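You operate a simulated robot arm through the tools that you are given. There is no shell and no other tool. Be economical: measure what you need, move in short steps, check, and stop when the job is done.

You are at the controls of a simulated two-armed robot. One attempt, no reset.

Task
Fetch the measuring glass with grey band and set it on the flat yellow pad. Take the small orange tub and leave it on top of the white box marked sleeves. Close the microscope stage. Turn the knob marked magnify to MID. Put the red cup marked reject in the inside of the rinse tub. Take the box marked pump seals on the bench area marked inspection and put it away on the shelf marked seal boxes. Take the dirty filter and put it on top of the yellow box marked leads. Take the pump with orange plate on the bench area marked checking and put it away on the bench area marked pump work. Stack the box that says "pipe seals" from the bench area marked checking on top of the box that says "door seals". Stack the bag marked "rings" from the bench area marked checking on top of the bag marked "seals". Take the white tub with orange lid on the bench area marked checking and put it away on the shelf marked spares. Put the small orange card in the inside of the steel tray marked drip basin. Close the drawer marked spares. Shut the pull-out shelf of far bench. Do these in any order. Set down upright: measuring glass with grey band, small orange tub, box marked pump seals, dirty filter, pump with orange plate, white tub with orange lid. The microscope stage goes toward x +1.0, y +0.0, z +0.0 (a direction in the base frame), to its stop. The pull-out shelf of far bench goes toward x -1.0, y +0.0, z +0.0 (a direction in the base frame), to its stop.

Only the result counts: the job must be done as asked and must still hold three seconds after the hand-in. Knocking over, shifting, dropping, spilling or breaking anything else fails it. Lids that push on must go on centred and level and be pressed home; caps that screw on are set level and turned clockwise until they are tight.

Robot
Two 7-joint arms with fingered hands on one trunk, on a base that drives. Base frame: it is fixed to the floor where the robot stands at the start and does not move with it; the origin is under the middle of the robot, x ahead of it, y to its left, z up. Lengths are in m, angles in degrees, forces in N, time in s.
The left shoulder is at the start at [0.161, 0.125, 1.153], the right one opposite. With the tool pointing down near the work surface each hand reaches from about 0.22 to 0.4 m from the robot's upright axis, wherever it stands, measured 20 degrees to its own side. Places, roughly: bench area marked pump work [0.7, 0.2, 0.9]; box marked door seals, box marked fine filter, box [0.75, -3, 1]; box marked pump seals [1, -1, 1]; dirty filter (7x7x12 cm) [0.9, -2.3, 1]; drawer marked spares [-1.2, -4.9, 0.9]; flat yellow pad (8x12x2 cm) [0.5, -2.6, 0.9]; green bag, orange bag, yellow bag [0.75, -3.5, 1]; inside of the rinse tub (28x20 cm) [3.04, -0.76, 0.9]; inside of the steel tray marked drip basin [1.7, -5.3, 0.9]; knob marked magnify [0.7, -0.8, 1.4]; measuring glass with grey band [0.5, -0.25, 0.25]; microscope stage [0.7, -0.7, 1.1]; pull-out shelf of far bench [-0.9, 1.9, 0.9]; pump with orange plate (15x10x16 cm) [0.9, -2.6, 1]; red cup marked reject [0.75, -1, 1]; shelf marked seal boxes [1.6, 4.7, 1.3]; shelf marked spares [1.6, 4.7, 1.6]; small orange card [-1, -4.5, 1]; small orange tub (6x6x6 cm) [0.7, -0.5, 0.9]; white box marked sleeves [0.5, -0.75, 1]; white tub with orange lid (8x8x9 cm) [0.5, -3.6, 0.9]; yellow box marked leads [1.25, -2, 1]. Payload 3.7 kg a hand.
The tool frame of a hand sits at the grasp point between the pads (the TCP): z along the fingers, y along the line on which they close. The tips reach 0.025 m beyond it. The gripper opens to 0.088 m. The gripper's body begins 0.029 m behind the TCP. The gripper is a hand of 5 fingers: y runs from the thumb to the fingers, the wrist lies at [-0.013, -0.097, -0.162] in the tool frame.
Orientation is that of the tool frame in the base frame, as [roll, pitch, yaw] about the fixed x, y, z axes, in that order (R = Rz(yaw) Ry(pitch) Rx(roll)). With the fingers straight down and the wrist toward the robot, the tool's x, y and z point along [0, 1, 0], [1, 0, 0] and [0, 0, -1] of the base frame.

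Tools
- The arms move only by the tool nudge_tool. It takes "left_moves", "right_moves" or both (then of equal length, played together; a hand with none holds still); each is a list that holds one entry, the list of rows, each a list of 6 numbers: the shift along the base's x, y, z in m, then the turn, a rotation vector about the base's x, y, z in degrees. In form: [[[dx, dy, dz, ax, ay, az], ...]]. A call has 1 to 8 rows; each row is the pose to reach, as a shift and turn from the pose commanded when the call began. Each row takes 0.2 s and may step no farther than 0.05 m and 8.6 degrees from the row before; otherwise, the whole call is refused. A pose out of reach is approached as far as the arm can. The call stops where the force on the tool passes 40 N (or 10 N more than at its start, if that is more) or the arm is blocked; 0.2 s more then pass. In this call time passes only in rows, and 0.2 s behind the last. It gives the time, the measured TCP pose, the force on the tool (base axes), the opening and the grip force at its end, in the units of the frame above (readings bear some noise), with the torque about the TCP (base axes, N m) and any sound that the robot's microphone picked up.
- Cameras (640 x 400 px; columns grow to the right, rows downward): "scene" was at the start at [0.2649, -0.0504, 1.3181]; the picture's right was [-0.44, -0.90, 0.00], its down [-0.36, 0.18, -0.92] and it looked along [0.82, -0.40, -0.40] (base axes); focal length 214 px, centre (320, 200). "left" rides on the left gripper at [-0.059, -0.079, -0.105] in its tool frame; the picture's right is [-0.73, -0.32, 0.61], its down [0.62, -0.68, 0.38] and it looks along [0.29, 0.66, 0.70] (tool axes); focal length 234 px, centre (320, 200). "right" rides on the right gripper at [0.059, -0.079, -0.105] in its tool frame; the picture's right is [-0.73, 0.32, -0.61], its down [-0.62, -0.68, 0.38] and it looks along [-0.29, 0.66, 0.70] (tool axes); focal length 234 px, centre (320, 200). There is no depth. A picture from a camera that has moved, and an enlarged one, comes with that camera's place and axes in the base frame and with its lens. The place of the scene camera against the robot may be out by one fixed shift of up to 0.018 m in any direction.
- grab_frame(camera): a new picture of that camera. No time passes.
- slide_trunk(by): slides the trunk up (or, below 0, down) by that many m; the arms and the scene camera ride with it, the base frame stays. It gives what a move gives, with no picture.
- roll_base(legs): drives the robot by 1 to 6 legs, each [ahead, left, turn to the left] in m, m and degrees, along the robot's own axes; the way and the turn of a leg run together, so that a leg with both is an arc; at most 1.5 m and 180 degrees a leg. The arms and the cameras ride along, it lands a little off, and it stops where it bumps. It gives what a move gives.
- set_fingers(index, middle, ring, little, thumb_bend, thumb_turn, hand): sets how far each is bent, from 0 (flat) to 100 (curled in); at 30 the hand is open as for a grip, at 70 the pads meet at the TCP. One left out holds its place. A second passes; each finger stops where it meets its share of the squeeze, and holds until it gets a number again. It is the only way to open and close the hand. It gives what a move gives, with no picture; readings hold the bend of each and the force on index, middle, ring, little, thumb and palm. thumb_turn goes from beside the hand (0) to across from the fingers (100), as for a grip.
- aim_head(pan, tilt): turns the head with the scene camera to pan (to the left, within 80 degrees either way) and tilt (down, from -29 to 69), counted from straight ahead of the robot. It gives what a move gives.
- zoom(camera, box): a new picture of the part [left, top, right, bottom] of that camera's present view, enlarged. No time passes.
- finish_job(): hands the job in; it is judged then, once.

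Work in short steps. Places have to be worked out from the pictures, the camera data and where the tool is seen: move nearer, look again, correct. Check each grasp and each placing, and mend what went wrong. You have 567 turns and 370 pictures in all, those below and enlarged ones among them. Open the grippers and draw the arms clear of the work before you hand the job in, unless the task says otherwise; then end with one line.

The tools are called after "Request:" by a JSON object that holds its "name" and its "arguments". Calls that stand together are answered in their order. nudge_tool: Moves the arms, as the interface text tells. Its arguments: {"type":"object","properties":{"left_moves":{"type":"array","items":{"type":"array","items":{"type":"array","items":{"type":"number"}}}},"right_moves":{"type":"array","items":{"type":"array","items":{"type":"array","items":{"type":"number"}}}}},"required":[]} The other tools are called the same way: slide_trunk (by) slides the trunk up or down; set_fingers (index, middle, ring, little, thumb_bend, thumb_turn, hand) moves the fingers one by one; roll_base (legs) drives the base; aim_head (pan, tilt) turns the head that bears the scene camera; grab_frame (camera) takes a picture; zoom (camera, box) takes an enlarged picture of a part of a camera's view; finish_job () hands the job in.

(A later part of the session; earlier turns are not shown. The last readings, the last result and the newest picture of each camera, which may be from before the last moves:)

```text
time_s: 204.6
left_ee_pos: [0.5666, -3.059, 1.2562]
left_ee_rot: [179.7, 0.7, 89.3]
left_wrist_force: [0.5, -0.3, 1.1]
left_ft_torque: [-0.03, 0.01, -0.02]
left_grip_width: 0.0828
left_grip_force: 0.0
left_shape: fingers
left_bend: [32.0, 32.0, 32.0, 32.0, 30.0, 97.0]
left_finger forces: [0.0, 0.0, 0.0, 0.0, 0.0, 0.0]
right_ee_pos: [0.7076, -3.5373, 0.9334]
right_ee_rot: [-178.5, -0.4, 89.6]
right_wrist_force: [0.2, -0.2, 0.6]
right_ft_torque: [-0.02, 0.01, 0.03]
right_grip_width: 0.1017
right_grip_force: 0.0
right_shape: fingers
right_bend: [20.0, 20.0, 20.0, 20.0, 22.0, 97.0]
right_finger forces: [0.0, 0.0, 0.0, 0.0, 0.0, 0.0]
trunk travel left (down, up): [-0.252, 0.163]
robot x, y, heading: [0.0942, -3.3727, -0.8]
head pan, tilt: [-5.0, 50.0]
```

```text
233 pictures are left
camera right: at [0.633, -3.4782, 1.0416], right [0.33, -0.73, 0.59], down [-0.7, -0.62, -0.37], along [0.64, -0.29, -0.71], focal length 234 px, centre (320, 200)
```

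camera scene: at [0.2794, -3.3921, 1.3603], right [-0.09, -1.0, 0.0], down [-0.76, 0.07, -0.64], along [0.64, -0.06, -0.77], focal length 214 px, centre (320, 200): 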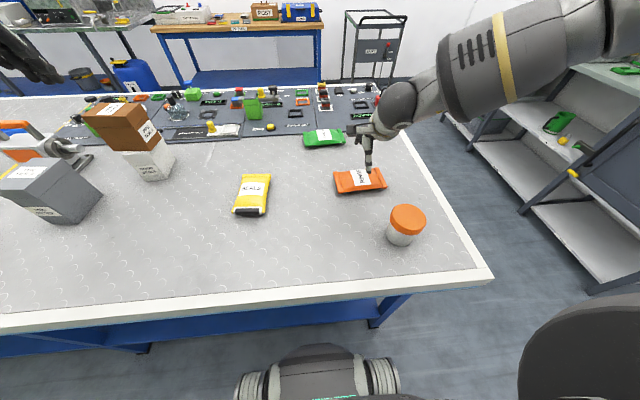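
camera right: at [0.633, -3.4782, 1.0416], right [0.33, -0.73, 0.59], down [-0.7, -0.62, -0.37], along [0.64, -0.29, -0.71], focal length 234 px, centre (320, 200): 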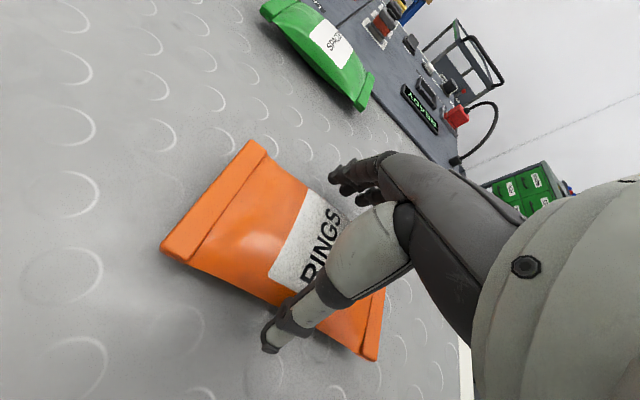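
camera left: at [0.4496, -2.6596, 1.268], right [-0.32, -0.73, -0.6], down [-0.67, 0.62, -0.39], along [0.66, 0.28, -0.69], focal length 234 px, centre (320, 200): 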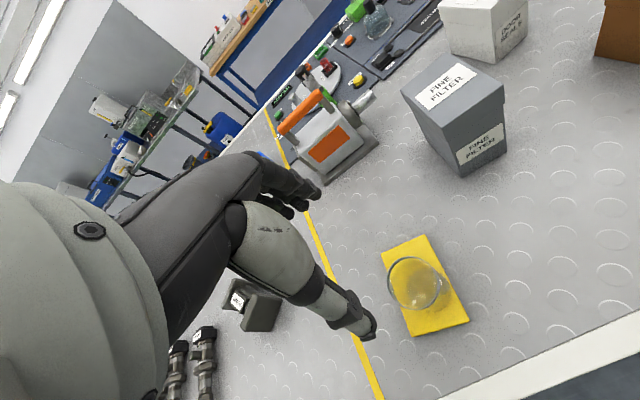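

The bag is between thumb and fingers. I close.

Request:
{"name": "set_fingers", "arguments": {"hand": "right", "index": 55, "middle": 55, "ring": 55, "little": 55, "thumb_bend": 55}}

Request:
{"name": "grab_frame", "arguments": {"camera": "right"}}

```text
time_s: 205.6
left_ee_pos: [0.5646, -3.0596, 1.2569]
left_ee_rot: [179.5, 0.6, 89.3]
left_wrist_force: [0.4, 0.2, -0.4]
left_ft_torque: [-0.01, 0.01, 0.02]
left_grip_width: 0.0827
left_grip_force: 0.0
left_shape: fingers
left_bend: [32.0, 32.0, 32.0, 32.0, 30.0, 97.0]
left_finger forces: [0.0, 0.0, 0.1, 0.0, 0.0, 0.0]
right_ee_pos: [0.7067, -3.5372, 0.9359]
right_ee_rot: [-178.6, -0.4, 89.6]
right_wrist_force: [5.3, -1.4, 6.3]
right_ft_torque: [-0.24, -0.28, 0.17]
right_grip_width: 0.0755
right_grip_force: 20.3
right_shape: fingers
right_bend: [45.0, 47.0, 47.0, 52.0, 30.0, 94.0]
right_finger forces: [7.5, 5.7, 5.7, 5.7, 16.2, 0.1]
trunk travel left (down, up): [-0.252, 0.163]
robot x, y, heading: [0.1005, -3.3715, -0.6]
head pan, tilt: [-5.0, 50.0]
```

```text
232 pictures are left
camera right: at [0.633, -3.4779, 1.0428], right [0.33, -0.73, 0.59], down [-0.69, -0.62, -0.37], along [0.64, -0.29, -0.71], focal length 234 px, centre (320, 200)
```

right: 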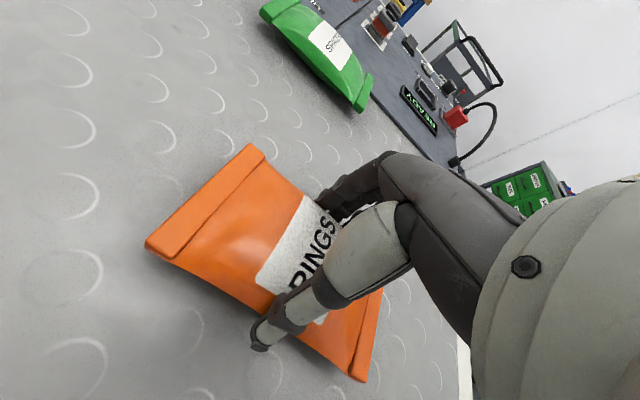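

Gripped by all fingers. I lift and check.

Request:
{"name": "nudge_tool", "arguments": {"right_moves": [[[0.0, 0, 0.03, 0, 0, 0], [0.0, 0, 0.07, 0, 0, 0], [0.0, 0, 0.12, 0, 0, 0]]]}}

Request:
{"name": "grab_frame", "arguments": {"camera": "right"}}

Request:
{"name": "grab_frame", "arguments": {"camera": "scene"}}

```text
time_s: 206.3
left_ee_pos: [0.5648, -3.0582, 1.257]
left_ee_rot: [179.4, 0.5, 89.3]
left_wrist_force: [0.0, 0.1, 0.3]
left_ft_torque: [-0.01, -0.01, -0.02]
left_grip_width: 0.083
left_grip_force: 0.0
left_shape: fingers
left_bend: [32.0, 32.0, 32.0, 32.0, 30.0, 97.0]
left_finger forces: [0.0, 0.0, 0.0, 0.0, 0.1, 0.1]
right_ee_pos: [0.7047, -3.5365, 1.0541]
right_ee_rot: [-178.4, -0.5, 89.6]
right_wrist_force: [-0.5, 0.5, -1.1]
right_ft_torque: [0.01, -0.01, -0.01]
right_grip_width: 0.0757
right_grip_force: 17.4
right_shape: fingers
right_bend: [45.0, 48.0, 48.0, 53.0, 30.0, 93.0]
right_finger forces: [6.8, 5.2, 4.6, 1.9, 16.9, 0.0]
trunk travel left (down, up): [-0.252, 0.163]
robot x, y, heading: [0.0992, -3.3711, -0.4]
head pan, tilt: [-5.0, 50.0]
```

```text
231 pictures are left
camera right: at [0.6309, -3.4772, 1.1631], right [0.33, -0.73, 0.59], down [-0.7, -0.62, -0.37], along [0.64, -0.29, -0.72], focal length 234 px, centre (320, 200)
```

right: 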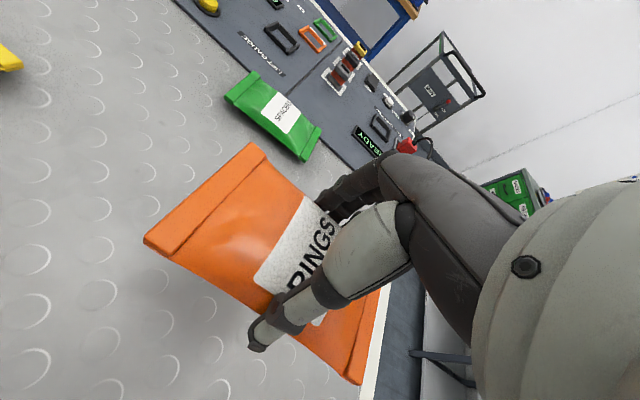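

```text
230 pictures are left
camera scene: at [0.2772, -3.3915, 1.3608], right [-0.09, -1.0, 0.0], down [-0.76, 0.07, -0.64], along [0.64, -0.06, -0.77], focal length 214 px, centre (320, 200)
```

scene: 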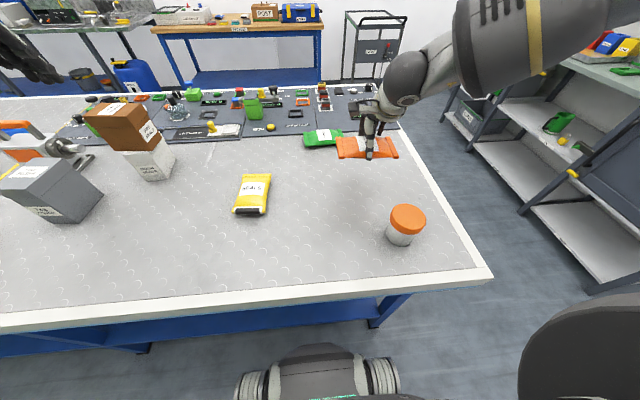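

Held level. The yellow bag's centre is ≈(0.67, -3.232); I drive left 0.295 m and back 2.5 cm to bring the rings bag above it.

Request:
{"name": "roll_base", "arguments": {"legs": [[-0.025, 0.295, 0.4]]}}

Request:
{"name": "grab_frame", "arguments": {"camera": "scene"}}

Request:
{"name": "grab_frame", "arguments": {"camera": "right"}}

```text
time_s: 209.5
left_ee_pos: [0.5389, -2.7582, 1.2559]
left_ee_rot: [179.6, 0.6, 89.8]
left_wrist_force: [-0.1, 0.4, -0.5]
left_ft_torque: [0.0, 0.0, 0.01]
left_grip_width: 0.0828
left_grip_force: 0.0
left_shape: fingers
left_bend: [32.0, 32.0, 32.0, 32.0, 30.0, 97.0]
left_finger forces: [0.1, 0.0, 0.0, 0.0, 0.0, 0.0]
right_ee_pos: [0.6843, -3.2364, 1.0543]
right_ee_rot: [-178.6, -0.4, 90.2]
right_wrist_force: [0.7, 0.3, -0.6]
right_ft_torque: [-0.02, -0.05, -0.02]
right_grip_width: 0.0756
right_grip_force: 17.4
right_shape: fingers
right_bend: [45.0, 48.0, 48.0, 53.0, 30.0, 93.0]
right_finger forces: [6.8, 5.2, 4.6, 1.9, 16.9, 0.0]
trunk travel left (down, up): [-0.252, 0.163]
robot x, y, heading: [0.0772, -3.0779, 0.1]
head pan, tilt: [-5.0, 50.0]
```

```text
229 pictures are left
camera scene: at [0.2547, -3.0953, 1.3605], right [-0.09, -1.0, 0.0], down [-0.76, 0.07, -0.64], along [0.64, -0.06, -0.77], focal length 214 px, centre (320, 200)
```

scene: 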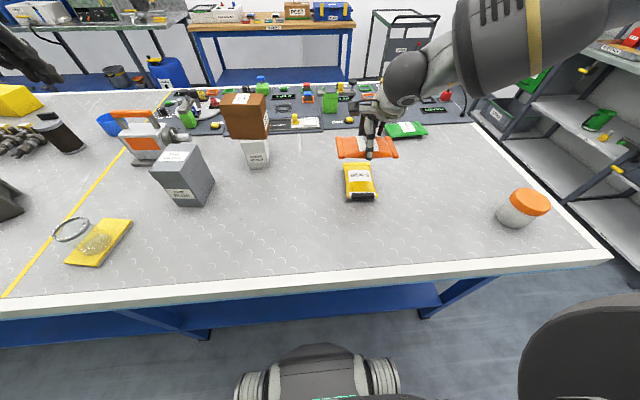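

```text
228 pictures are left
camera right: at [0.6094, -3.1783, 1.1623], right [0.34, -0.73, 0.59], down [-0.69, -0.62, -0.37], along [0.64, -0.28, -0.72], focal length 234 px, centre (320, 200)
```

right: 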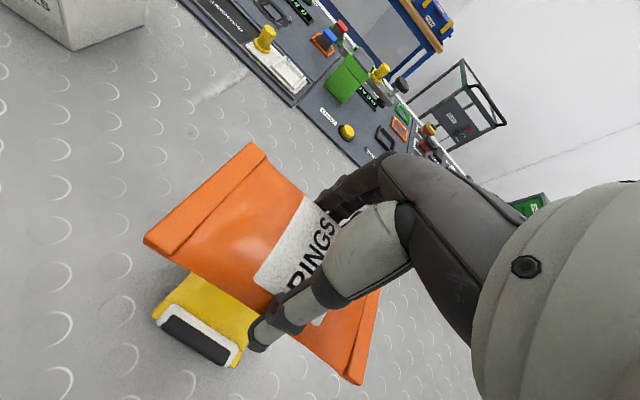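

Orange is aligned over yellow to within a centimetre. I lower in steps until contact.

Request:
{"name": "nudge_tool", "arguments": {"right_moves": [[[0.006, -0.002, -0.03, 0, 0, 0], [0.006, -0.002, -0.055, 0, 0, 0], [0.006, -0.002, -0.068, 0, 0, 0]]]}}

Request:
{"name": "nudge_tool", "arguments": {"right_moves": [[[0.0, 0.0, -0.005, 0, 0, 0], [0.0, 0.0, -0.01, 0, 0, 0], [0.0, 0.0, -0.015, 0, 0, 0]]]}}

Request:
{"name": "zoom", "arguments": {"camera": "scene", "box": [300, 100, 440, 220]}}

```text
time_s: 210.3
left_ee_pos: [0.5383, -2.7609, 1.2567]
left_ee_rot: [179.6, 0.5, 89.7]
left_wrist_force: [-0.4, 0.5, -0.2]
left_ft_torque: [0.02, -0.01, 0.0]
left_grip_width: 0.0829
left_grip_force: 0.1
left_shape: fingers
left_bend: [32.0, 32.0, 32.0, 32.0, 30.0, 97.0]
left_finger forces: [0.0, 0.1, 0.0, 0.1, 0.0, 0.0]
right_ee_pos: [0.6909, -3.2379, 0.9855]
right_ee_rot: [-178.4, -0.4, 90.0]
right_wrist_force: [0.5, 0.9, -0.6]
right_ft_torque: [-0.02, 0.02, -0.05]
right_grip_width: 0.0753
right_grip_force: 18.0
right_shape: fingers
right_bend: [45.0, 48.0, 48.0, 53.0, 30.0, 94.0]
right_finger forces: [6.7, 5.0, 4.6, 2.0, 16.7, 0.1]
trunk travel left (down, up): [-0.252, 0.163]
robot x, y, heading: [0.0725, -3.0811, 0.1]
head pan, tilt: [-5.0, 50.0]
```

```text
time_s: 211.1
left_ee_pos: [0.539, -2.76, 1.2573]
left_ee_rot: [179.6, 0.6, 89.8]
left_wrist_force: [-0.5, -1.4, -0.7]
left_ft_torque: [-0.01, 0.0, 0.03]
left_grip_width: 0.0829
left_grip_force: 0.0
left_shape: fingers
left_bend: [32.0, 32.0, 32.0, 32.0, 30.0, 97.0]
left_finger forces: [0.0, 0.1, 0.0, 0.0, 0.1, 0.1]
right_ee_pos: [0.6906, -3.2389, 0.9717]
right_ee_rot: [-178.5, -0.5, 90.1]
right_wrist_force: [-0.1, -0.3, -0.7]
right_ft_torque: [-0.01, -0.01, -0.03]
right_grip_width: 0.0755
right_grip_force: 18.2
right_shape: fingers
right_bend: [45.0, 48.0, 48.0, 53.0, 30.0, 94.0]
right_finger forces: [6.7, 5.2, 4.6, 1.9, 16.6, 0.1]
trunk travel left (down, up): [-0.252, 0.163]
robot x, y, heading: [0.0732, -3.076, -0.1]
head pan, tilt: [-5.0, 50.0]
```

```text
3.33 times, centred on (370, 160) of scene
camera zoom: at [0.2548, -3.0956, 1.3605], right [-0.09, -1.0, 0.0], down [-0.76, 0.07, -0.64], along [0.64, -0.06, -0.77], focal length 715 px, centre (153, 333)
```

zoom: 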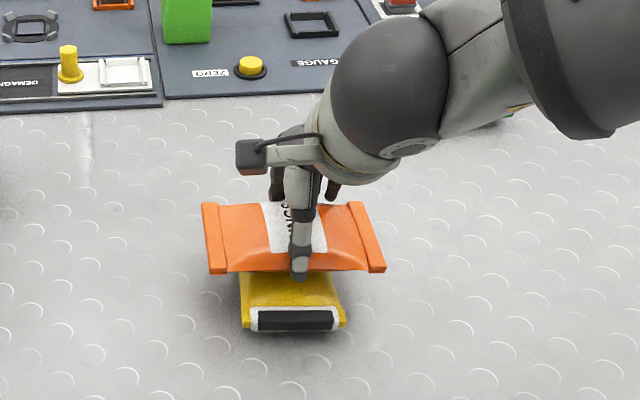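

Request:
{"name": "nudge_tool", "arguments": {"right_moves": [[[0.0, 0.0, -0.004, 0, 0, 0], [0.0, 0.0, -0.008, 0, 0, 0], [0.0, 0.0, -0.012, 0, 0, 0]]]}}

Request:
{"name": "zoom", "arguments": {"camera": "scene", "box": [300, 100, 440, 220]}}

```text
time_s: 211.9
left_ee_pos: [0.5357, -2.7585, 1.2591]
left_ee_rot: [179.5, 0.6, 89.8]
left_wrist_force: [1.1, -0.2, -0.3]
left_ft_torque: [-0.04, -0.02, -0.03]
left_grip_width: 0.083
left_grip_force: 0.0
left_shape: fingers
left_bend: [32.0, 32.0, 32.0, 32.0, 30.0, 97.0]
left_finger forces: [0.0, 0.1, 0.0, 0.0, 0.0, 0.1]
right_ee_pos: [0.691, -3.2376, 0.9677]
right_ee_rot: [-179.3, -0.4, 90.0]
right_wrist_force: [0.4, -2.0, 36.8]
right_ft_torque: [-0.66, -0.29, 0.0]
right_grip_width: 0.0763
right_grip_force: 24.5
right_shape: fingers
right_bend: [46.0, 50.0, 48.0, 54.0, 28.0, 93.0]
right_finger forces: [8.4, 3.3, 4.5, 13.9, 19.9, 0.0]
trunk travel left (down, up): [-0.252, 0.163]
robot x, y, heading: [0.0732, -3.0765, -0.1]
head pan, tilt: [-5.0, 50.0]
```

```text
3.33 times, centred on (370, 160) of scene
camera zoom: at [0.2505, -3.0948, 1.3619], right [-0.09, -1.0, 0.0], down [-0.76, 0.07, -0.65], along [0.64, -0.06, -0.76], focal length 715 px, centre (153, 333)
```

zoom: 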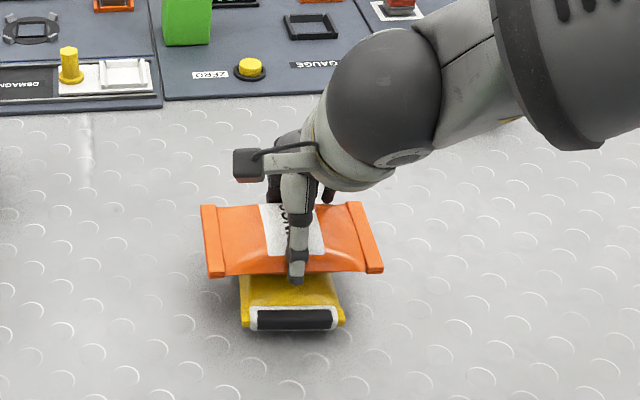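

Contact (37 N). I ease, open, and rise.

Request:
{"name": "nudge_tool", "arguments": {"right_moves": [[[0.0, 0, 0.009, 0, 0, 0]]]}}

Request:
{"name": "set_fingers", "arguments": {"hand": "right", "index": 25, "middle": 25, "ring": 25, "little": 25, "thumb_bend": 18}}

Request:
{"name": "nudge_tool", "arguments": {"right_moves": [[[0.0, 0, 0.03, 0, 0, 0], [0.0, 0, 0.07, 0, 0, 0], [0.0, 0, 0.12, 0, 0, 0], [0.0, 0, 0.17, 0, 0, 0], [0, -0.02, 0.21, 0, 0, 0]]]}}

Request:
{"name": "zoom", "arguments": {"camera": "scene", "box": [300, 100, 440, 220]}}

```text
time_s: 212.3
left_ee_pos: [0.5377, -2.7607, 1.2572]
left_ee_rot: [179.6, 0.6, 89.7]
left_wrist_force: [-0.2, -0.7, 0.1]
left_ft_torque: [0.02, 0.0, 0.01]
left_grip_width: 0.0826
left_grip_force: 0.0
left_shape: fingers
left_bend: [32.0, 32.0, 32.0, 32.0, 30.0, 97.0]
left_finger forces: [0.1, 0.1, 0.0, 0.1, 0.0, 0.1]
right_ee_pos: [0.69, -3.238, 0.9685]
right_ee_rot: [-178.5, -0.4, 90.0]
right_wrist_force: [5.7, 0.7, 18.3]
right_ft_torque: [-0.41, -0.51, 0.12]
right_grip_width: 0.0754
right_grip_force: 22.5
right_shape: fingers
right_bend: [46.0, 49.0, 48.0, 53.0, 29.0, 94.0]
right_finger forces: [9.0, 5.6, 5.7, 10.6, 14.9, 0.1]
trunk travel left (down, up): [-0.252, 0.163]
robot x, y, heading: [0.0747, -3.0818, 0.2]
head pan, tilt: [-5.0, 50.0]
```

```text
time_s: 213.3
left_ee_pos: [0.538, -2.7599, 1.2573]
left_ee_rot: [179.6, 0.7, 89.7]
left_wrist_force: [-0.4, 0.3, 0.1]
left_ft_torque: [0.03, -0.03, -0.02]
left_grip_width: 0.0829
left_grip_force: 0.2
left_shape: fingers
left_bend: [32.0, 32.0, 32.0, 32.0, 30.0, 97.0]
left_finger forces: [0.0, 0.1, 0.0, 0.0, 0.0, 0.1]
right_ee_pos: [0.69, -3.2377, 0.9684]
right_ee_rot: [-178.5, -0.4, 90.1]
right_wrist_force: [0.9, 0.7, -0.5]
right_ft_torque: [0.0, -0.01, 0.0]
right_grip_width: 0.0993
right_grip_force: 0.1
right_shape: fingers
right_bend: [25.0, 25.0, 25.0, 25.0, 18.0, 97.0]
right_finger forces: [0.0, 0.0, 0.0, 0.0, 0.1, 0.0]
trunk travel left (down, up): [-0.252, 0.163]
robot x, y, heading: [0.0733, -3.0755, -0.2]
head pan, tilt: [-5.0, 50.0]
```

```text
time_s: 214.5
left_ee_pos: [0.5375, -2.7604, 1.258]
left_ee_rot: [179.6, 0.5, 89.8]
left_wrist_force: [0.6, 0.2, 1.3]
left_ft_torque: [-0.01, 0.01, 0.03]
left_grip_width: 0.0827
left_grip_force: 0.0
left_shape: fingers
left_bend: [32.0, 32.0, 32.0, 32.0, 30.0, 97.0]
left_finger forces: [0.0, 0.1, 0.0, 0.0, 0.0, 0.0]
right_ee_pos: [0.6876, -3.26, 1.1805]
right_ee_rot: [-178.6, -0.3, 90.1]
right_wrist_force: [0.3, -0.4, -0.3]
right_ft_torque: [0.0, 0.0, 0.0]
right_grip_width: 0.0993
right_grip_force: 0.1
right_shape: fingers
right_bend: [25.0, 25.0, 25.0, 25.0, 18.0, 97.0]
right_finger forces: [0.1, 0.0, 0.1, 0.0, 0.1, 0.1]
trunk travel left (down, up): [-0.252, 0.163]
robot x, y, heading: [0.0733, -3.0804, 0.0]
head pan, tilt: [-5.0, 50.0]
```

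```text
3.33 times, centred on (370, 160) of scene
camera zoom: at [0.2536, -3.0962, 1.3608], right [-0.09, -1.0, 0.0], down [-0.76, 0.07, -0.64], along [0.64, -0.06, -0.77], focal length 715 px, centre (153, 333)
```

zoom: 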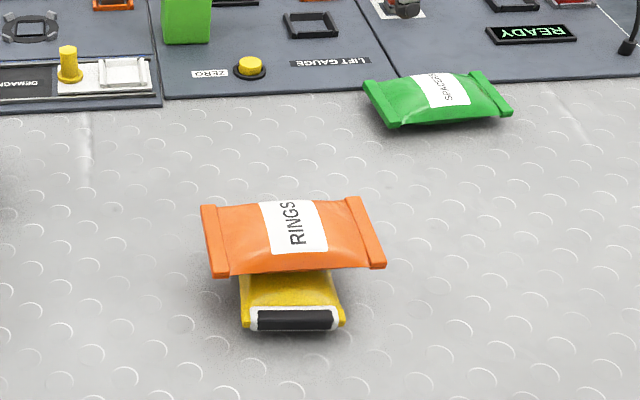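

The bags are stacked. Next: the card, drawer and drip basin around y≈-5. I raise the hands, back off and turn right to look there.

Request:
{"name": "roll_base", "arguments": {"legs": [[-0.55, 0, 0], [0, 0, -90]]}}

Request:
{"name": "aim_head", "arguments": {"pan": 0, "tilt": 20}}

Request:
{"name": "grab_frame", "arguments": {"camera": "scene"}}

```text
time_s: 221.5
left_ee_pos: [-0.157, -3.547, 1.2566]
left_ee_rot: [179.5, 0.5, -0.5]
left_wrist_force: [-0.1, 0.5, -0.2]
left_ft_torque: [0.0, -0.03, 0.04]
left_grip_width: 0.0829
left_grip_force: 0.1
left_shape: fingers
left_bend: [32.0, 32.0, 32.0, 32.0, 30.0, 97.0]
left_finger forces: [0.0, 0.0, 0.0, 0.1, 0.1, 0.0]
right_ee_pos: [-0.6575, -3.6946, 1.1785]
right_ee_rot: [-178.5, -0.4, 0.0]
right_wrist_force: [0.1, -0.3, 0.7]
right_ft_torque: [0.0, 0.01, 0.02]
right_grip_width: 0.0996
right_grip_force: 0.0
right_shape: fingers
right_bend: [25.0, 25.0, 25.0, 25.0, 18.0, 97.0]
right_finger forces: [0.0, 0.0, 0.2, 0.1, 0.1, 0.0]
trunk travel left (down, up): [-0.252, 0.163]
robot x, y, heading: [-0.4755, -3.0793, -90.0]
head pan, tilt: [-5.0, 50.0]
```

```text
time_s: 222.5
left_ee_pos: [-0.1573, -3.5451, 1.2566]
left_ee_rot: [179.6, 0.6, -0.5]
left_wrist_force: [-0.3, -0.9, 0.0]
left_ft_torque: [0.03, 0.0, 0.0]
left_grip_width: 0.0829
left_grip_force: 0.0
left_shape: fingers
left_bend: [32.0, 32.0, 32.0, 32.0, 30.0, 97.0]
left_finger forces: [0.1, 0.0, 0.1, 0.0, 0.0, 0.0]
right_ee_pos: [-0.6571, -3.6958, 1.178]
right_ee_rot: [-178.5, -0.3, -0.1]
right_wrist_force: [-0.4, -0.4, 0.7]
right_ft_torque: [-0.02, 0.02, 0.01]
right_grip_width: 0.0994
right_grip_force: 0.1
right_shape: fingers
right_bend: [25.0, 25.0, 25.0, 25.0, 18.0, 97.0]
right_finger forces: [0.1, 0.0, 0.1, 0.1, 0.0, 0.0]
trunk travel left (down, up): [-0.252, 0.163]
robot x, y, heading: [-0.4738, -3.0816, -90.2]
head pan, tilt: [0.0, 20.0]
```

```text
224 pictures are left
camera scene: at [-0.4716, -3.2837, 1.406], right [-1.0, 0.0, 0.0], down [0.0, 0.34, -0.94], along [0.0, -0.94, -0.34], focal length 214 px, centre (320, 200)
```

scene: 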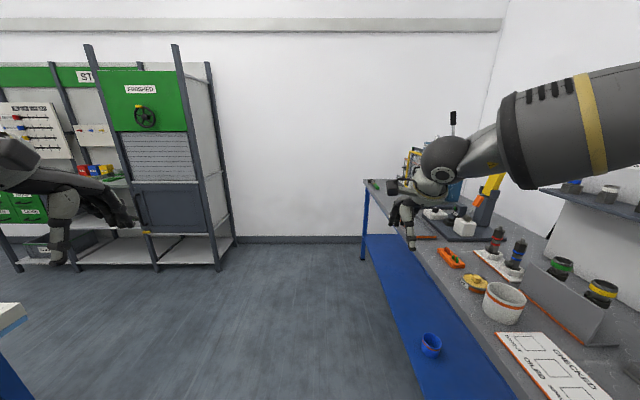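

I zoom in on the side bench at right and the rack at left.

Request:
{"name": "zoom", "arguments": {"camera": "scene", "box": [350, 150, 640, 350]}}

Request:
{"name": "aim_head", "arguments": {"pan": 35, "tilt": 15}}

Request:
{"name": "grab_frame", "arguments": {"camera": "scene"}}

```text
2.00 times, centred on (495, 250) of scene
camera zoom: at [-0.4716, -3.2837, 1.406], right [-1.0, 0.0, 0.0], down [0.0, 0.34, -0.94], along [0.0, -0.94, -0.34], focal length 429 px, centre (-30, 100)
```

zoom: 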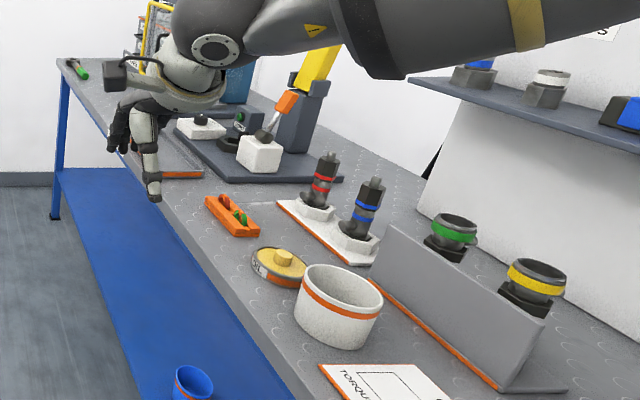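

```text
time_s: 223.5
left_ee_pos: [-0.157, -3.5466, 1.2575]
left_ee_rot: [179.6, 0.6, -0.5]
left_wrist_force: [-0.4, 0.4, -0.2]
left_ft_torque: [-0.01, 0.02, -0.01]
left_grip_width: 0.0828
left_grip_force: 0.0
left_shape: fingers
left_bend: [32.0, 32.0, 32.0, 32.0, 30.0, 97.0]
left_finger forces: [0.0, 0.0, 0.0, 0.0, 0.0, 0.1]
right_ee_pos: [-0.657, -3.6957, 1.1791]
right_ee_rot: [-178.5, -0.3, -0.2]
right_wrist_force: [0.4, -0.4, -0.6]
right_ft_torque: [-0.01, -0.01, 0.05]
right_grip_width: 0.0991
right_grip_force: 0.1
right_shape: fingers
right_bend: [25.0, 25.0, 25.0, 25.0, 18.0, 97.0]
right_finger forces: [0.0, 0.0, 0.0, 0.1, 0.0, 0.1]
trunk travel left (down, up): [-0.252, 0.163]
robot x, y, heading: [-0.4728, -3.0816, -90.2]
head pan, tilt: [35.0, 15.0]
```

```text
222 pictures are left
camera scene: at [-0.418, -3.2673, 1.4143], right [-0.82, -0.57, 0.0], down [-0.15, 0.21, -0.97], along [0.55, -0.79, -0.26], focal length 214 px, centre (320, 200)
```

scene: 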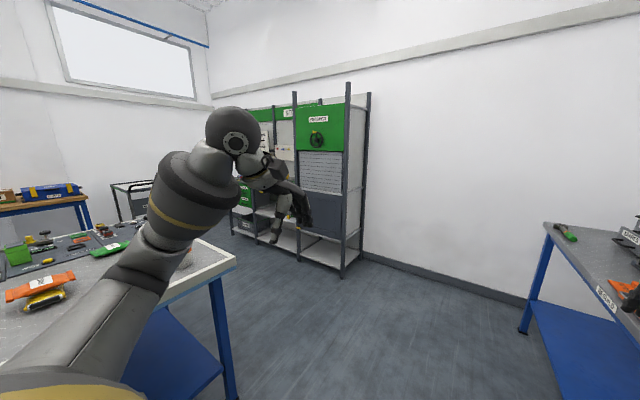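

I drive forward along the aisle and turn to face the side bench.

Request:
{"name": "roll_base", "arguments": {"legs": [[1.3, 0.15, 0], [0, 0, -90]]}}

Request:
{"name": "aim_head", "arguments": {"pan": 0, "tilt": 30}}

Request:
{"name": "grab_frame", "arguments": {"camera": "scene"}}

```text
time_s: 233.9
left_ee_pos: [-0.8085, -4.6808, 1.2577]
left_ee_rot: [179.5, 0.5, -91.8]
left_wrist_force: [0.6, 0.4, 0.1]
left_ft_torque: [0.02, 0.01, -0.03]
left_grip_width: 0.0828
left_grip_force: 0.2
left_shape: fingers
left_bend: [32.0, 32.0, 32.0, 32.0, 30.0, 97.0]
left_finger forces: [0.0, 0.1, 0.0, 0.0, 0.0, 0.0]
right_ee_pos: [-0.9453, -4.1765, 1.1788]
right_ee_rot: [-178.5, -0.4, -91.5]
right_wrist_force: [0.4, 0.7, 1.1]
right_ft_torque: [0.03, 0.02, 0.0]
right_grip_width: 0.0993
right_grip_force: 0.0
right_shape: fingers
right_bend: [25.0, 25.0, 25.0, 25.0, 18.0, 97.0]
right_finger forces: [0.0, 0.1, 0.1, 0.0, 0.0, 0.0]
trunk travel left (down, up): [-0.252, 0.163]
robot x, y, heading: [-0.3366, -4.3719, 178.6]
head pan, tilt: [35.0, 15.0]
```

```text
time_s: 234.9
left_ee_pos: [-0.8083, -4.6803, 1.2586]
left_ee_rot: [179.6, 0.6, -91.8]
left_wrist_force: [-0.2, 0.2, -0.8]
left_ft_torque: [-0.01, -0.01, 0.0]
left_grip_width: 0.0827
left_grip_force: 0.1
left_shape: fingers
left_bend: [32.0, 32.0, 32.0, 32.0, 30.0, 97.0]
left_finger forces: [0.0, 0.0, 0.0, 0.0, 0.0, 0.0]
right_ee_pos: [-0.9451, -4.1772, 1.1792]
right_ee_rot: [-178.6, -0.5, -91.5]
right_wrist_force: [0.3, 0.0, 0.6]
right_ft_torque: [0.03, 0.0, 0.03]
right_grip_width: 0.0993
right_grip_force: 0.0
right_shape: fingers
right_bend: [25.0, 25.0, 25.0, 25.0, 18.0, 97.0]
right_finger forces: [0.0, 0.0, 0.1, 0.1, 0.1, 0.1]
trunk travel left (down, up): [-0.252, 0.163]
robot x, y, heading: [-0.3318, -4.3735, 178.4]
head pan, tilt: [0.0, 30.0]
```

```text
221 pictures are left
camera scene: at [-0.5226, -4.379, 1.3901], right [0.03, 1.0, 0.0], down [0.5, -0.01, -0.87], along [-0.87, 0.02, -0.5], focal length 214 px, centre (320, 200)
```

scene: 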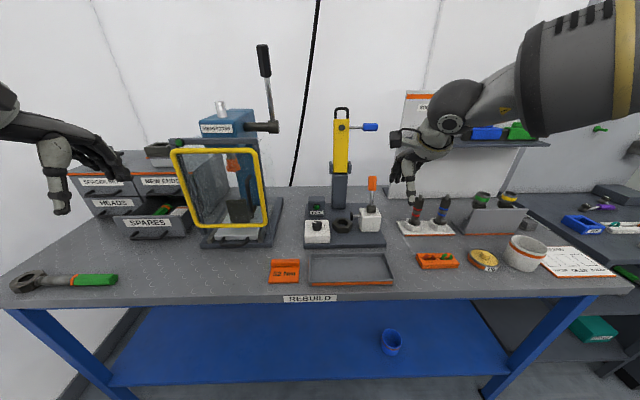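

The drawer marked SPARES is open at the left; the small orange card is on the bench front. I zoom on both.

Request:
{"name": "zoom", "arguments": {"camera": "scene", "box": [230, 230, 410, 320]}}

Request:
{"name": "zoom", "arguments": {"camera": "scene", "box": [60, 130, 280, 260]}}

```text
3.56 times, centred on (320, 275) of scene
camera zoom: at [-0.5226, -4.379, 1.3901], right [0.03, 1.0, 0.0], down [0.5, -0.01, -0.87], along [-0.87, 0.02, -0.5], focal length 763 px, centre (320, -67)
```

zoom: 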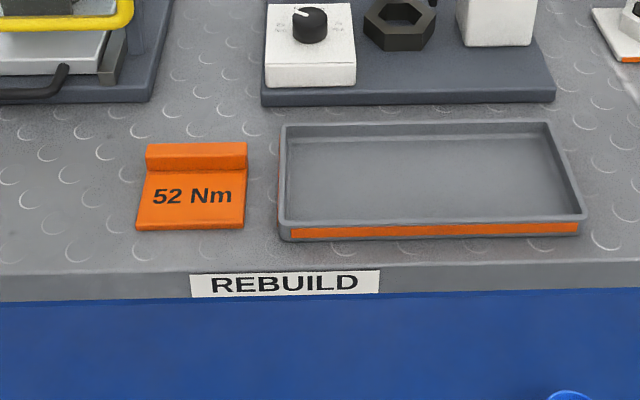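

```text
2.91 times, centred on (170, 195) of scene
camera zoom: at [-0.5226, -4.379, 1.3901], right [0.03, 1.0, 0.0], down [0.5, -0.01, -0.87], along [-0.87, 0.02, -0.5], focal length 624 px, centre (756, 214)
```

zoom: 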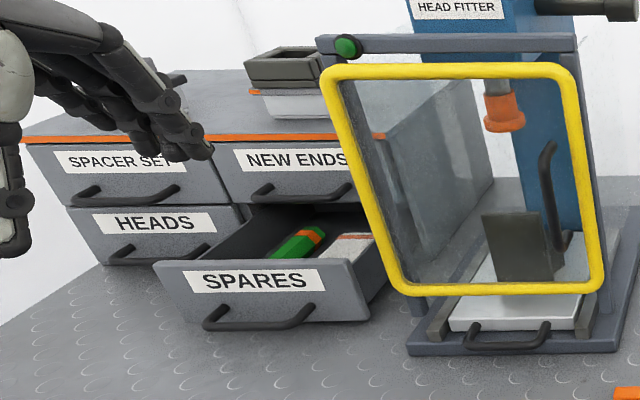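

The card ("52 Nm") has a raised rib at its far edge. First I close the drawer: the left hand, fingers closed, tilts forward to push its front (x≈-1.07, y≈-4.92, z≈0.95).

Request:
{"name": "set_fingers", "arguments": {"hand": "left", "index": 70, "middle": 70, "ring": 70, "little": 70, "thumb_bend": 65}}

Request:
{"name": "nudge_tool", "arguments": {"left_moves": [[[0, 0, 0, 0, 7.5, 0], [0, 0, 0, 0, 15, 0], [0, 0, 0, 0, 22.5, 0], [0, 0, 0, 0, 30, 0], [0, 0, 0, 0, 37.5, 0], [0, 0, 0, 0, 45, 0]]]}}

Request:
{"name": "roll_base", "arguments": {"legs": [[0, 0.22, 1.5]]}}

Request:
{"name": "grab_frame", "arguments": {"camera": "scene"}}

```text
time_s: 235.9
left_ee_pos: [-0.8094, -4.6808, 1.2579]
left_ee_rot: [179.6, 0.6, -91.9]
left_wrist_force: [0.8, 0.0, -0.2]
left_ft_torque: [0.04, 0.01, 0.03]
left_grip_width: 0.004
left_grip_force: 0.0
left_shape: fingers
left_bend: [70.0, 70.0, 70.0, 70.0, 65.0, 97.0]
left_finger forces: [0.1, 0.0, 0.1, 0.0, 0.0, 0.0]
right_ee_pos: [-0.9448, -4.178, 1.179]
right_ee_rot: [-178.5, -0.4, -91.5]
right_wrist_force: [0.0, 0.8, 0.1]
right_ft_torque: [0.02, 0.01, 0.0]
right_grip_width: 0.0992
right_grip_force: 0.0
right_shape: fingers
right_bend: [25.0, 25.0, 25.0, 25.0, 18.0, 97.0]
right_finger forces: [0.0, 0.0, 0.0, 0.0, 0.0, 0.0]
trunk travel left (down, up): [-0.252, 0.163]
robot x, y, heading: [-0.3369, -4.3741, 178.3]
head pan, tilt: [0.0, 30.0]
```

```text
time_s: 237.3
left_ee_pos: [-0.8239, -4.6914, 1.263]
left_ee_rot: [134.6, -0.9, -91.6]
left_wrist_force: [-0.2, -0.5, 0.4]
left_ft_torque: [-0.01, 0.01, -0.01]
left_grip_width: 0.004
left_grip_force: 0.0
left_shape: fingers
left_bend: [70.0, 70.0, 70.0, 70.0, 65.0, 97.0]
left_finger forces: [0.1, 0.0, 0.1, 0.0, 0.0, 0.0]
left hand out of reach, approached as far as the arm can: row 5, 6
right_ee_pos: [-0.9457, -4.178, 1.1782]
right_ee_rot: [-178.5, -0.4, -91.6]
right_wrist_force: [0.1, -0.1, 0.3]
right_ft_torque: [0.0, -0.01, 0.0]
right_grip_width: 0.0996
right_grip_force: 0.1
right_shape: fingers
right_bend: [25.0, 25.0, 25.0, 25.0, 18.0, 97.0]
right_finger forces: [0.0, 0.1, 0.0, 0.0, 0.0, 0.0]
trunk travel left (down, up): [-0.252, 0.163]
robot x, y, heading: [-0.3357, -4.3732, 178.3]
head pan, tilt: [0.0, 30.0]
```

```text
time_s: 239.8
left_ee_pos: [-0.8185, -4.9236, 1.2616]
left_ee_rot: [134.7, -0.9, -90.3]
left_wrist_force: [0.0, -0.1, 0.8]
left_ft_torque: [-0.03, 0.0, -0.02]
left_grip_width: 0.004
left_grip_force: 0.2
left_shape: fingers
left_bend: [70.0, 70.0, 70.0, 70.0, 65.0, 97.0]
left_finger forces: [0.0, 0.1, 0.1, 0.0, 0.0, 0.1]
right_ee_pos: [-0.9535, -4.4133, 1.1787]
right_ee_rot: [-178.5, -0.4, -90.2]
right_wrist_force: [0.3, 0.0, -0.4]
right_ft_torque: [-0.02, -0.03, -0.02]
right_grip_width: 0.0996
right_grip_force: 0.1
right_shape: fingers
right_bend: [25.0, 25.0, 25.0, 25.0, 18.0, 97.0]
right_finger forces: [0.1, 0.0, 0.0, 0.1, 0.0, 0.0]
trunk travel left (down, up): [-0.252, 0.163]
robot x, y, heading: [-0.339, -4.59, 179.9]
head pan, tilt: [0.0, 30.0]
```

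```text
218 pictures are left
camera scene: at [-0.5259, -4.6041, 1.3901], right [0.0, 1.0, 0.0], down [0.5, 0.0, -0.87], along [-0.87, 0.0, -0.5], focal length 214 px, centre (320, 200)
```

scene: 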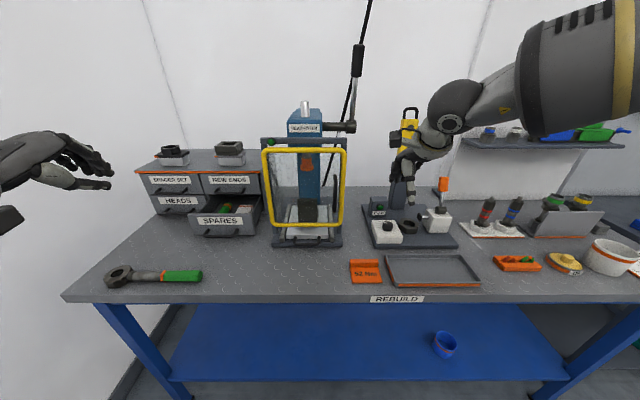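

The drawer front is at x≈-1.095, y≈-4.96. I retract and raise the right hand (it would approach the fixtures), then drive ahead 0.19 m.

Request:
{"name": "nudge_tool", "arguments": {"right_moves": [[[0.04, 0, 0.02, 0, 0, 0], [0.08, 0, 0.04, 0, 0, 0], [0.12, 0, 0.06, 0, 0, 0], [0.16, 0.01, 0.08, 0, 0, 0], [0.2, 0.02, 0.1, 0, 0, 0]]]}}

Request:
{"name": "roll_base", "arguments": {"legs": [[0.15, 0.02, 0]]}}

Request:
{"name": "nudge_tool", "arguments": {"left_moves": [[[0, 0, -0.045, 0, 0, 0], [0, 0, -0.09, 0, 0, 0], [0, 0, -0.135, 0, 0, 0], [0, 0, -0.18, 0, 0, 0], [0, 0, -0.225, 0, 0, 0], [0, 0, -0.26, 0, 0, 0]]]}}

Request:
{"name": "aim_head", "arguments": {"pan": 25, "tilt": 35}}

Request:
{"name": "grab_frame", "arguments": {"camera": "scene"}}

Request:
{"name": "grab_frame", "arguments": {"camera": "left"}}

```text
time_s: 241.0
left_ee_pos: [-0.8181, -4.9226, 1.2632]
left_ee_rot: [134.6, -0.9, -90.3]
left_wrist_force: [0.4, 0.0, -0.2]
left_ft_torque: [-0.01, 0.02, -0.01]
left_grip_width: 0.004
left_grip_force: 0.1
left_shape: fingers
left_bend: [70.0, 70.0, 70.0, 70.0, 65.0, 97.0]
left_finger forces: [0.0, 0.1, 0.0, 0.0, 0.0, 0.0]
right_ee_pos: [-0.7533, -4.392, 1.2788]
right_ee_rot: [-178.6, -0.5, -90.1]
right_wrist_force: [0.8, -0.9, 0.0]
right_ft_torque: [-0.02, 0.02, -0.01]
right_grip_width: 0.0995
right_grip_force: 0.0
right_shape: fingers
right_bend: [25.0, 25.0, 25.0, 25.0, 18.0, 97.0]
right_finger forces: [0.1, 0.1, 0.0, 0.0, 0.1, 0.0]
trunk travel left (down, up): [-0.252, 0.163]
robot x, y, heading: [-0.337, -4.5937, 180.0]
head pan, tilt: [0.0, 30.0]
```

```text
time_s: 242.4
left_ee_pos: [-0.9668, -4.9436, 1.2625]
left_ee_rot: [134.7, -0.9, -90.4]
left_wrist_force: [-0.4, -0.1, -0.2]
left_ft_torque: [0.0, 0.01, 0.0]
left_grip_width: 0.0039
left_grip_force: 0.0
left_shape: fingers
left_bend: [70.0, 70.0, 70.0, 70.0, 65.0, 97.0]
left_finger forces: [0.0, 0.0, 0.0, 0.0, 0.1, 0.0]
right_ee_pos: [-0.9033, -4.4138, 1.2782]
right_ee_rot: [-178.5, -0.5, -90.0]
right_wrist_force: [0.2, 0.3, -0.4]
right_ft_torque: [0.05, 0.02, -0.03]
right_grip_width: 0.0992
right_grip_force: 0.0
right_shape: fingers
right_bend: [25.0, 25.0, 25.0, 25.0, 18.0, 97.0]
right_finger forces: [0.0, 0.0, 0.0, 0.0, 0.0, 0.0]
trunk travel left (down, up): [-0.252, 0.163]
robot x, y, heading: [-0.4871, -4.6154, 180.0]
head pan, tilt: [0.0, 30.0]
```

```text
time_s: 243.8
left_ee_pos: [-0.9668, -4.9436, 1.0006]
left_ee_rot: [134.6, -1.0, -90.3]
left_wrist_force: [-0.3, 0.3, 0.4]
left_ft_torque: [-0.05, -0.02, -0.05]
left_grip_width: 0.004
left_grip_force: 0.0
left_shape: fingers
left_bend: [70.0, 70.0, 70.0, 70.0, 65.0, 97.0]
left_finger forces: [0.0, 0.0, 0.0, 0.0, 0.1, 0.1]
left hand out of reach, approached as far as the arm can: row 1, 2, 3
right_ee_pos: [-0.9021, -4.4126, 1.2778]
right_ee_rot: [-178.4, -0.2, -89.9]
right_wrist_force: [0.2, -0.2, -0.3]
right_ft_torque: [0.02, 0.0, 0.0]
right_grip_width: 0.0994
right_grip_force: 0.0
right_shape: fingers
right_bend: [25.0, 25.0, 25.0, 25.0, 18.0, 97.0]
right_finger forces: [0.0, 0.0, 0.1, 0.1, 0.0, 0.0]
trunk travel left (down, up): [-0.252, 0.163]
robot x, y, heading: [-0.4857, -4.6134, 179.6]
head pan, tilt: [0.0, 30.0]
```

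```text
time_s: 244.7
left_ee_pos: [-0.9671, -4.9431, 1.002]
left_ee_rot: [134.6, -0.8, -90.4]
left_wrist_force: [-0.7, -0.2, -0.7]
left_ft_torque: [0.01, 0.01, 0.02]
left_grip_width: 0.0039
left_grip_force: 0.1
left_shape: fingers
left_bend: [70.0, 70.0, 70.0, 70.0, 65.0, 97.0]
left_finger forces: [0.0, 0.1, 0.0, 0.0, 0.0, 0.0]
right_ee_pos: [-0.9018, -4.4124, 1.279]
right_ee_rot: [-178.4, -0.4, -90.0]
right_wrist_force: [0.0, -0.1, 0.1]
right_ft_torque: [-0.02, 0.01, 0.02]
right_grip_width: 0.0997
right_grip_force: 0.0
right_shape: fingers
right_bend: [25.0, 25.0, 25.0, 25.0, 18.0, 97.0]
right_finger forces: [0.1, 0.1, 0.0, 0.0, 0.0, 0.0]
trunk travel left (down, up): [-0.252, 0.163]
robot x, y, heading: [-0.4871, -4.6149, 179.7]
head pan, tilt: [25.0, 35.0]
```

```text
217 pictures are left
camera scene: at [-0.6639, -4.6609, 1.3823], right [-0.42, 0.91, 0.0], down [0.52, 0.24, -0.82], along [-0.74, -0.34, -0.57], focal length 214 px, centre (320, 200)
```

scene: 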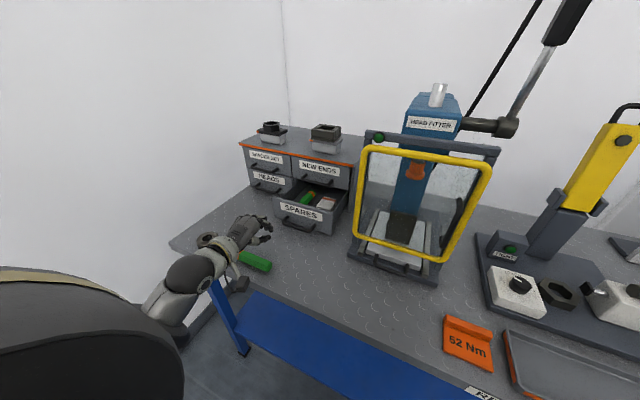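

```text
216 pictures are left
camera left: at [-0.8362, -4.8851, 1.0198], right [-0.2, 0.72, -0.67], down [0.2, -0.64, -0.74], along [-0.96, -0.29, -0.02], focal length 234 px, centre (320, 200)
```

left: 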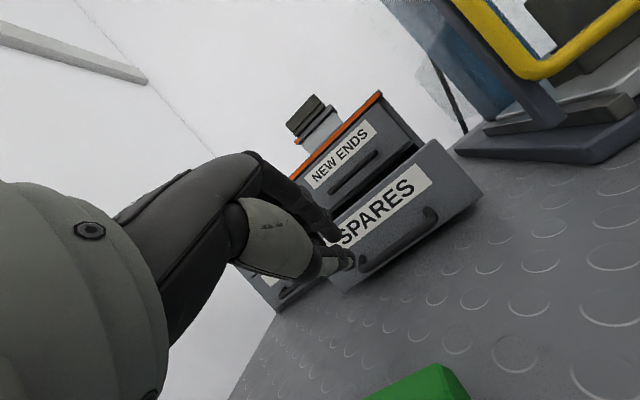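

The drawer face centre is about (y -4.91, z 0.95). I adjust the hand there and push forward (−x).

Request:
{"name": "nudge_tool", "arguments": {"left_moves": [[[0, 0.02, -0.02, 0, 0, 0], [0, 0.03, -0.04, 0, 0, 0], [-0.04, 0.03, -0.04, 0, 0, 0], [-0.08, 0.03, -0.04, 0, 0, 0]]]}}

Request:
{"name": "nudge_tool", "arguments": {"left_moves": [[[-0.03, 0, 0, 0, 0, 0], [-0.06, 0, 0, 0, 0, 0], [-0.09, 0, 0, 0, 0, 0], [-0.12, 0, 0, 0, 0, 0], [-0.15, 0, 0, 0, 0, 0], [-0.18, 0, 0, 0, 0, 0]]]}}

Request:
{"name": "grab_frame", "arguments": {"camera": "scene"}}

Request:
{"name": "grab_frame", "arguments": {"camera": "left"}}

```text
time_s: 245.7
left_ee_pos: [-1.0469, -4.914, 0.9618]
left_ee_rot: [134.8, -1.0, -90.1]
left_wrist_force: [0.1, 0.2, 0.4]
left_ft_torque: [-0.02, 0.02, -0.01]
left_grip_width: 0.0042
left_grip_force: 0.0
left_shape: fingers
left_bend: [70.0, 70.0, 70.0, 70.0, 65.0, 97.0]
left_finger forces: [0.1, 0.0, 0.0, 0.1, 0.1, 0.0]
right_ee_pos: [-0.9035, -4.412, 1.2774]
right_ee_rot: [-178.5, -0.5, -90.0]
right_wrist_force: [0.2, 0.4, -0.2]
right_ft_torque: [-0.01, 0.03, 0.01]
right_grip_width: 0.0996
right_grip_force: 0.1
right_shape: fingers
right_bend: [25.0, 25.0, 25.0, 25.0, 18.0, 97.0]
right_finger forces: [0.1, 0.0, 0.0, 0.1, 0.1, 0.0]
trunk travel left (down, up): [-0.252, 0.163]
robot x, y, heading: [-0.4902, -4.6161, 180.2]
head pan, tilt: [25.0, 35.0]
```

```text
time_s: 247.1
left_ee_pos: [-1.2229, -4.9149, 0.9552]
left_ee_rot: [135.7, -1.0, -90.1]
left_wrist_force: [25.5, 2.3, -19.5]
left_ft_torque: [0.05, 1.35, 0.21]
left_grip_width: 0.0038
left_grip_force: 16.2
left_shape: fingers
left_bend: [70.0, 70.0, 70.0, 70.0, 65.0, 97.0]
left_finger forces: [0.0, 32.0, 0.0, 0.0, 0.1, 0.0]
right_ee_pos: [-0.9, -4.4139, 1.2782]
right_ee_rot: [-178.5, -0.4, -90.0]
right_wrist_force: [0.6, -0.2, 0.0]
right_ft_torque: [0.01, 0.02, 0.03]
right_grip_width: 0.0994
right_grip_force: 0.0
right_shape: fingers
right_bend: [25.0, 25.0, 25.0, 25.0, 18.0, 97.0]
right_finger forces: [0.0, 0.1, 0.0, 0.0, 0.1, 0.0]
trunk travel left (down, up): [-0.252, 0.163]
robot x, y, heading: [-0.4858, -4.6158, 180.0]
head pan, tilt: [25.0, 35.0]
```

```text
215 pictures are left
camera scene: at [-0.6622, -4.662, 1.3818], right [-0.42, 0.91, 0.0], down [0.52, 0.24, -0.82], along [-0.74, -0.35, -0.57], focal length 214 px, centre (320, 200)
```

scene: 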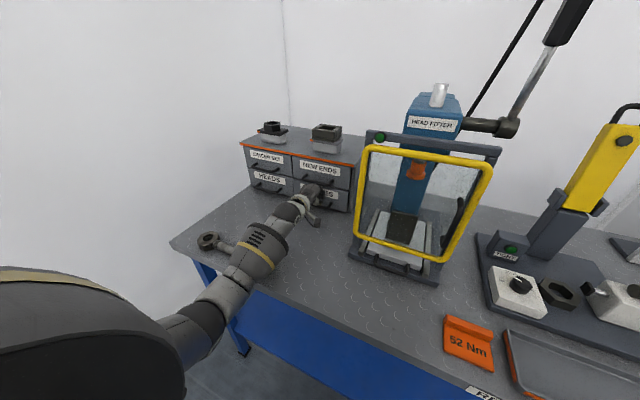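

```text
214 pictures are left
camera left: at [-1.0935, -4.8565, 0.9744], right [-0.19, 0.72, -0.67], down [0.22, -0.64, -0.74], along [-0.96, -0.29, -0.03], focal length 234 px, centre (320, 200)
```

left: 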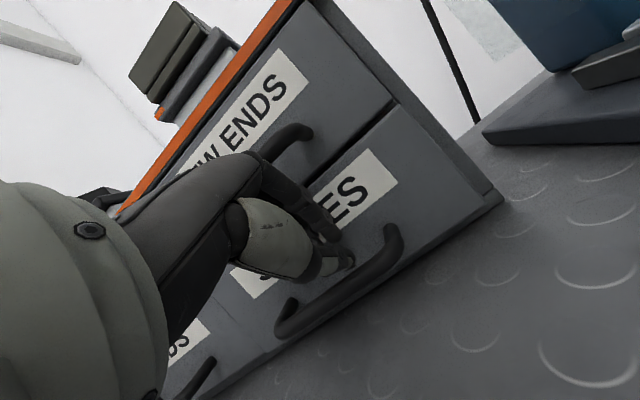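

The drawer looks flush. I press a bit more to make sure it is at its end.

Request:
{"name": "nudge_tool", "arguments": {"left_moves": [[[-0.015, 0, 0, 0, 0, 0], [-0.03, 0, 0, 0, 0, 0]]]}}

Request:
{"name": "zoom", "arguments": {"camera": "left", "box": [200, 60, 520, 260]}}

```text
time_s: 247.4
left_ee_pos: [-1.2252, -4.9137, 0.9527]
left_ee_rot: [135.8, -1.0, -90.0]
left_wrist_force: [11.8, 1.1, -7.1]
left_ft_torque: [0.04, 0.61, 0.1]
left_grip_width: 0.0038
left_grip_force: 6.3
left_shape: fingers
left_bend: [70.0, 70.0, 70.0, 70.0, 65.0, 97.0]
left_finger forces: [0.1, 12.9, 0.0, 0.0, 0.1, 0.1]
right_ee_pos: [-0.9003, -4.4135, 1.279]
right_ee_rot: [-178.6, -0.3, -89.9]
right_wrist_force: [-0.6, -0.2, -0.5]
right_ft_torque: [-0.01, 0.03, 0.02]
right_grip_width: 0.0997
right_grip_force: 0.0
right_shape: fingers
right_bend: [25.0, 25.0, 25.0, 25.0, 18.0, 97.0]
right_finger forces: [0.0, 0.0, 0.0, 0.0, 0.0, 0.0]
trunk travel left (down, up): [-0.252, 0.163]
robot x, y, heading: [-0.4866, -4.6155, -179.8]
head pan, tilt: [25.0, 35.0]
stopped in row 1 (left hand): the force on the tool passed its limit at 48 N (the readings are from after the stop); the commanded pose is now the measured one
```

```text
2.00 times, centred on (360, 160) of left
camera zoom: at [-1.0943, -4.8564, 0.9731], right [-0.19, 0.72, -0.67], down [0.22, -0.64, -0.74], along [-0.96, -0.29, -0.04], focal length 468 px, centre (240, 280)
```

zoom: 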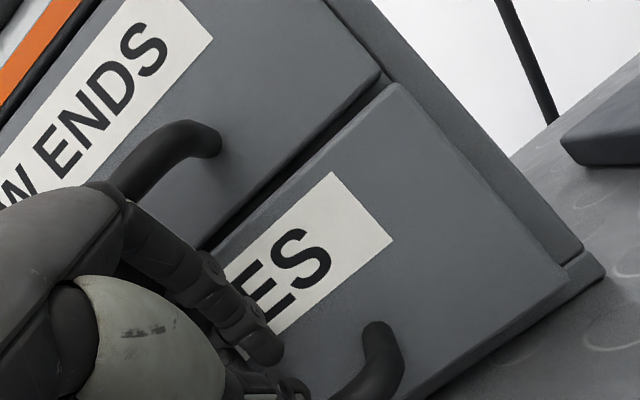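

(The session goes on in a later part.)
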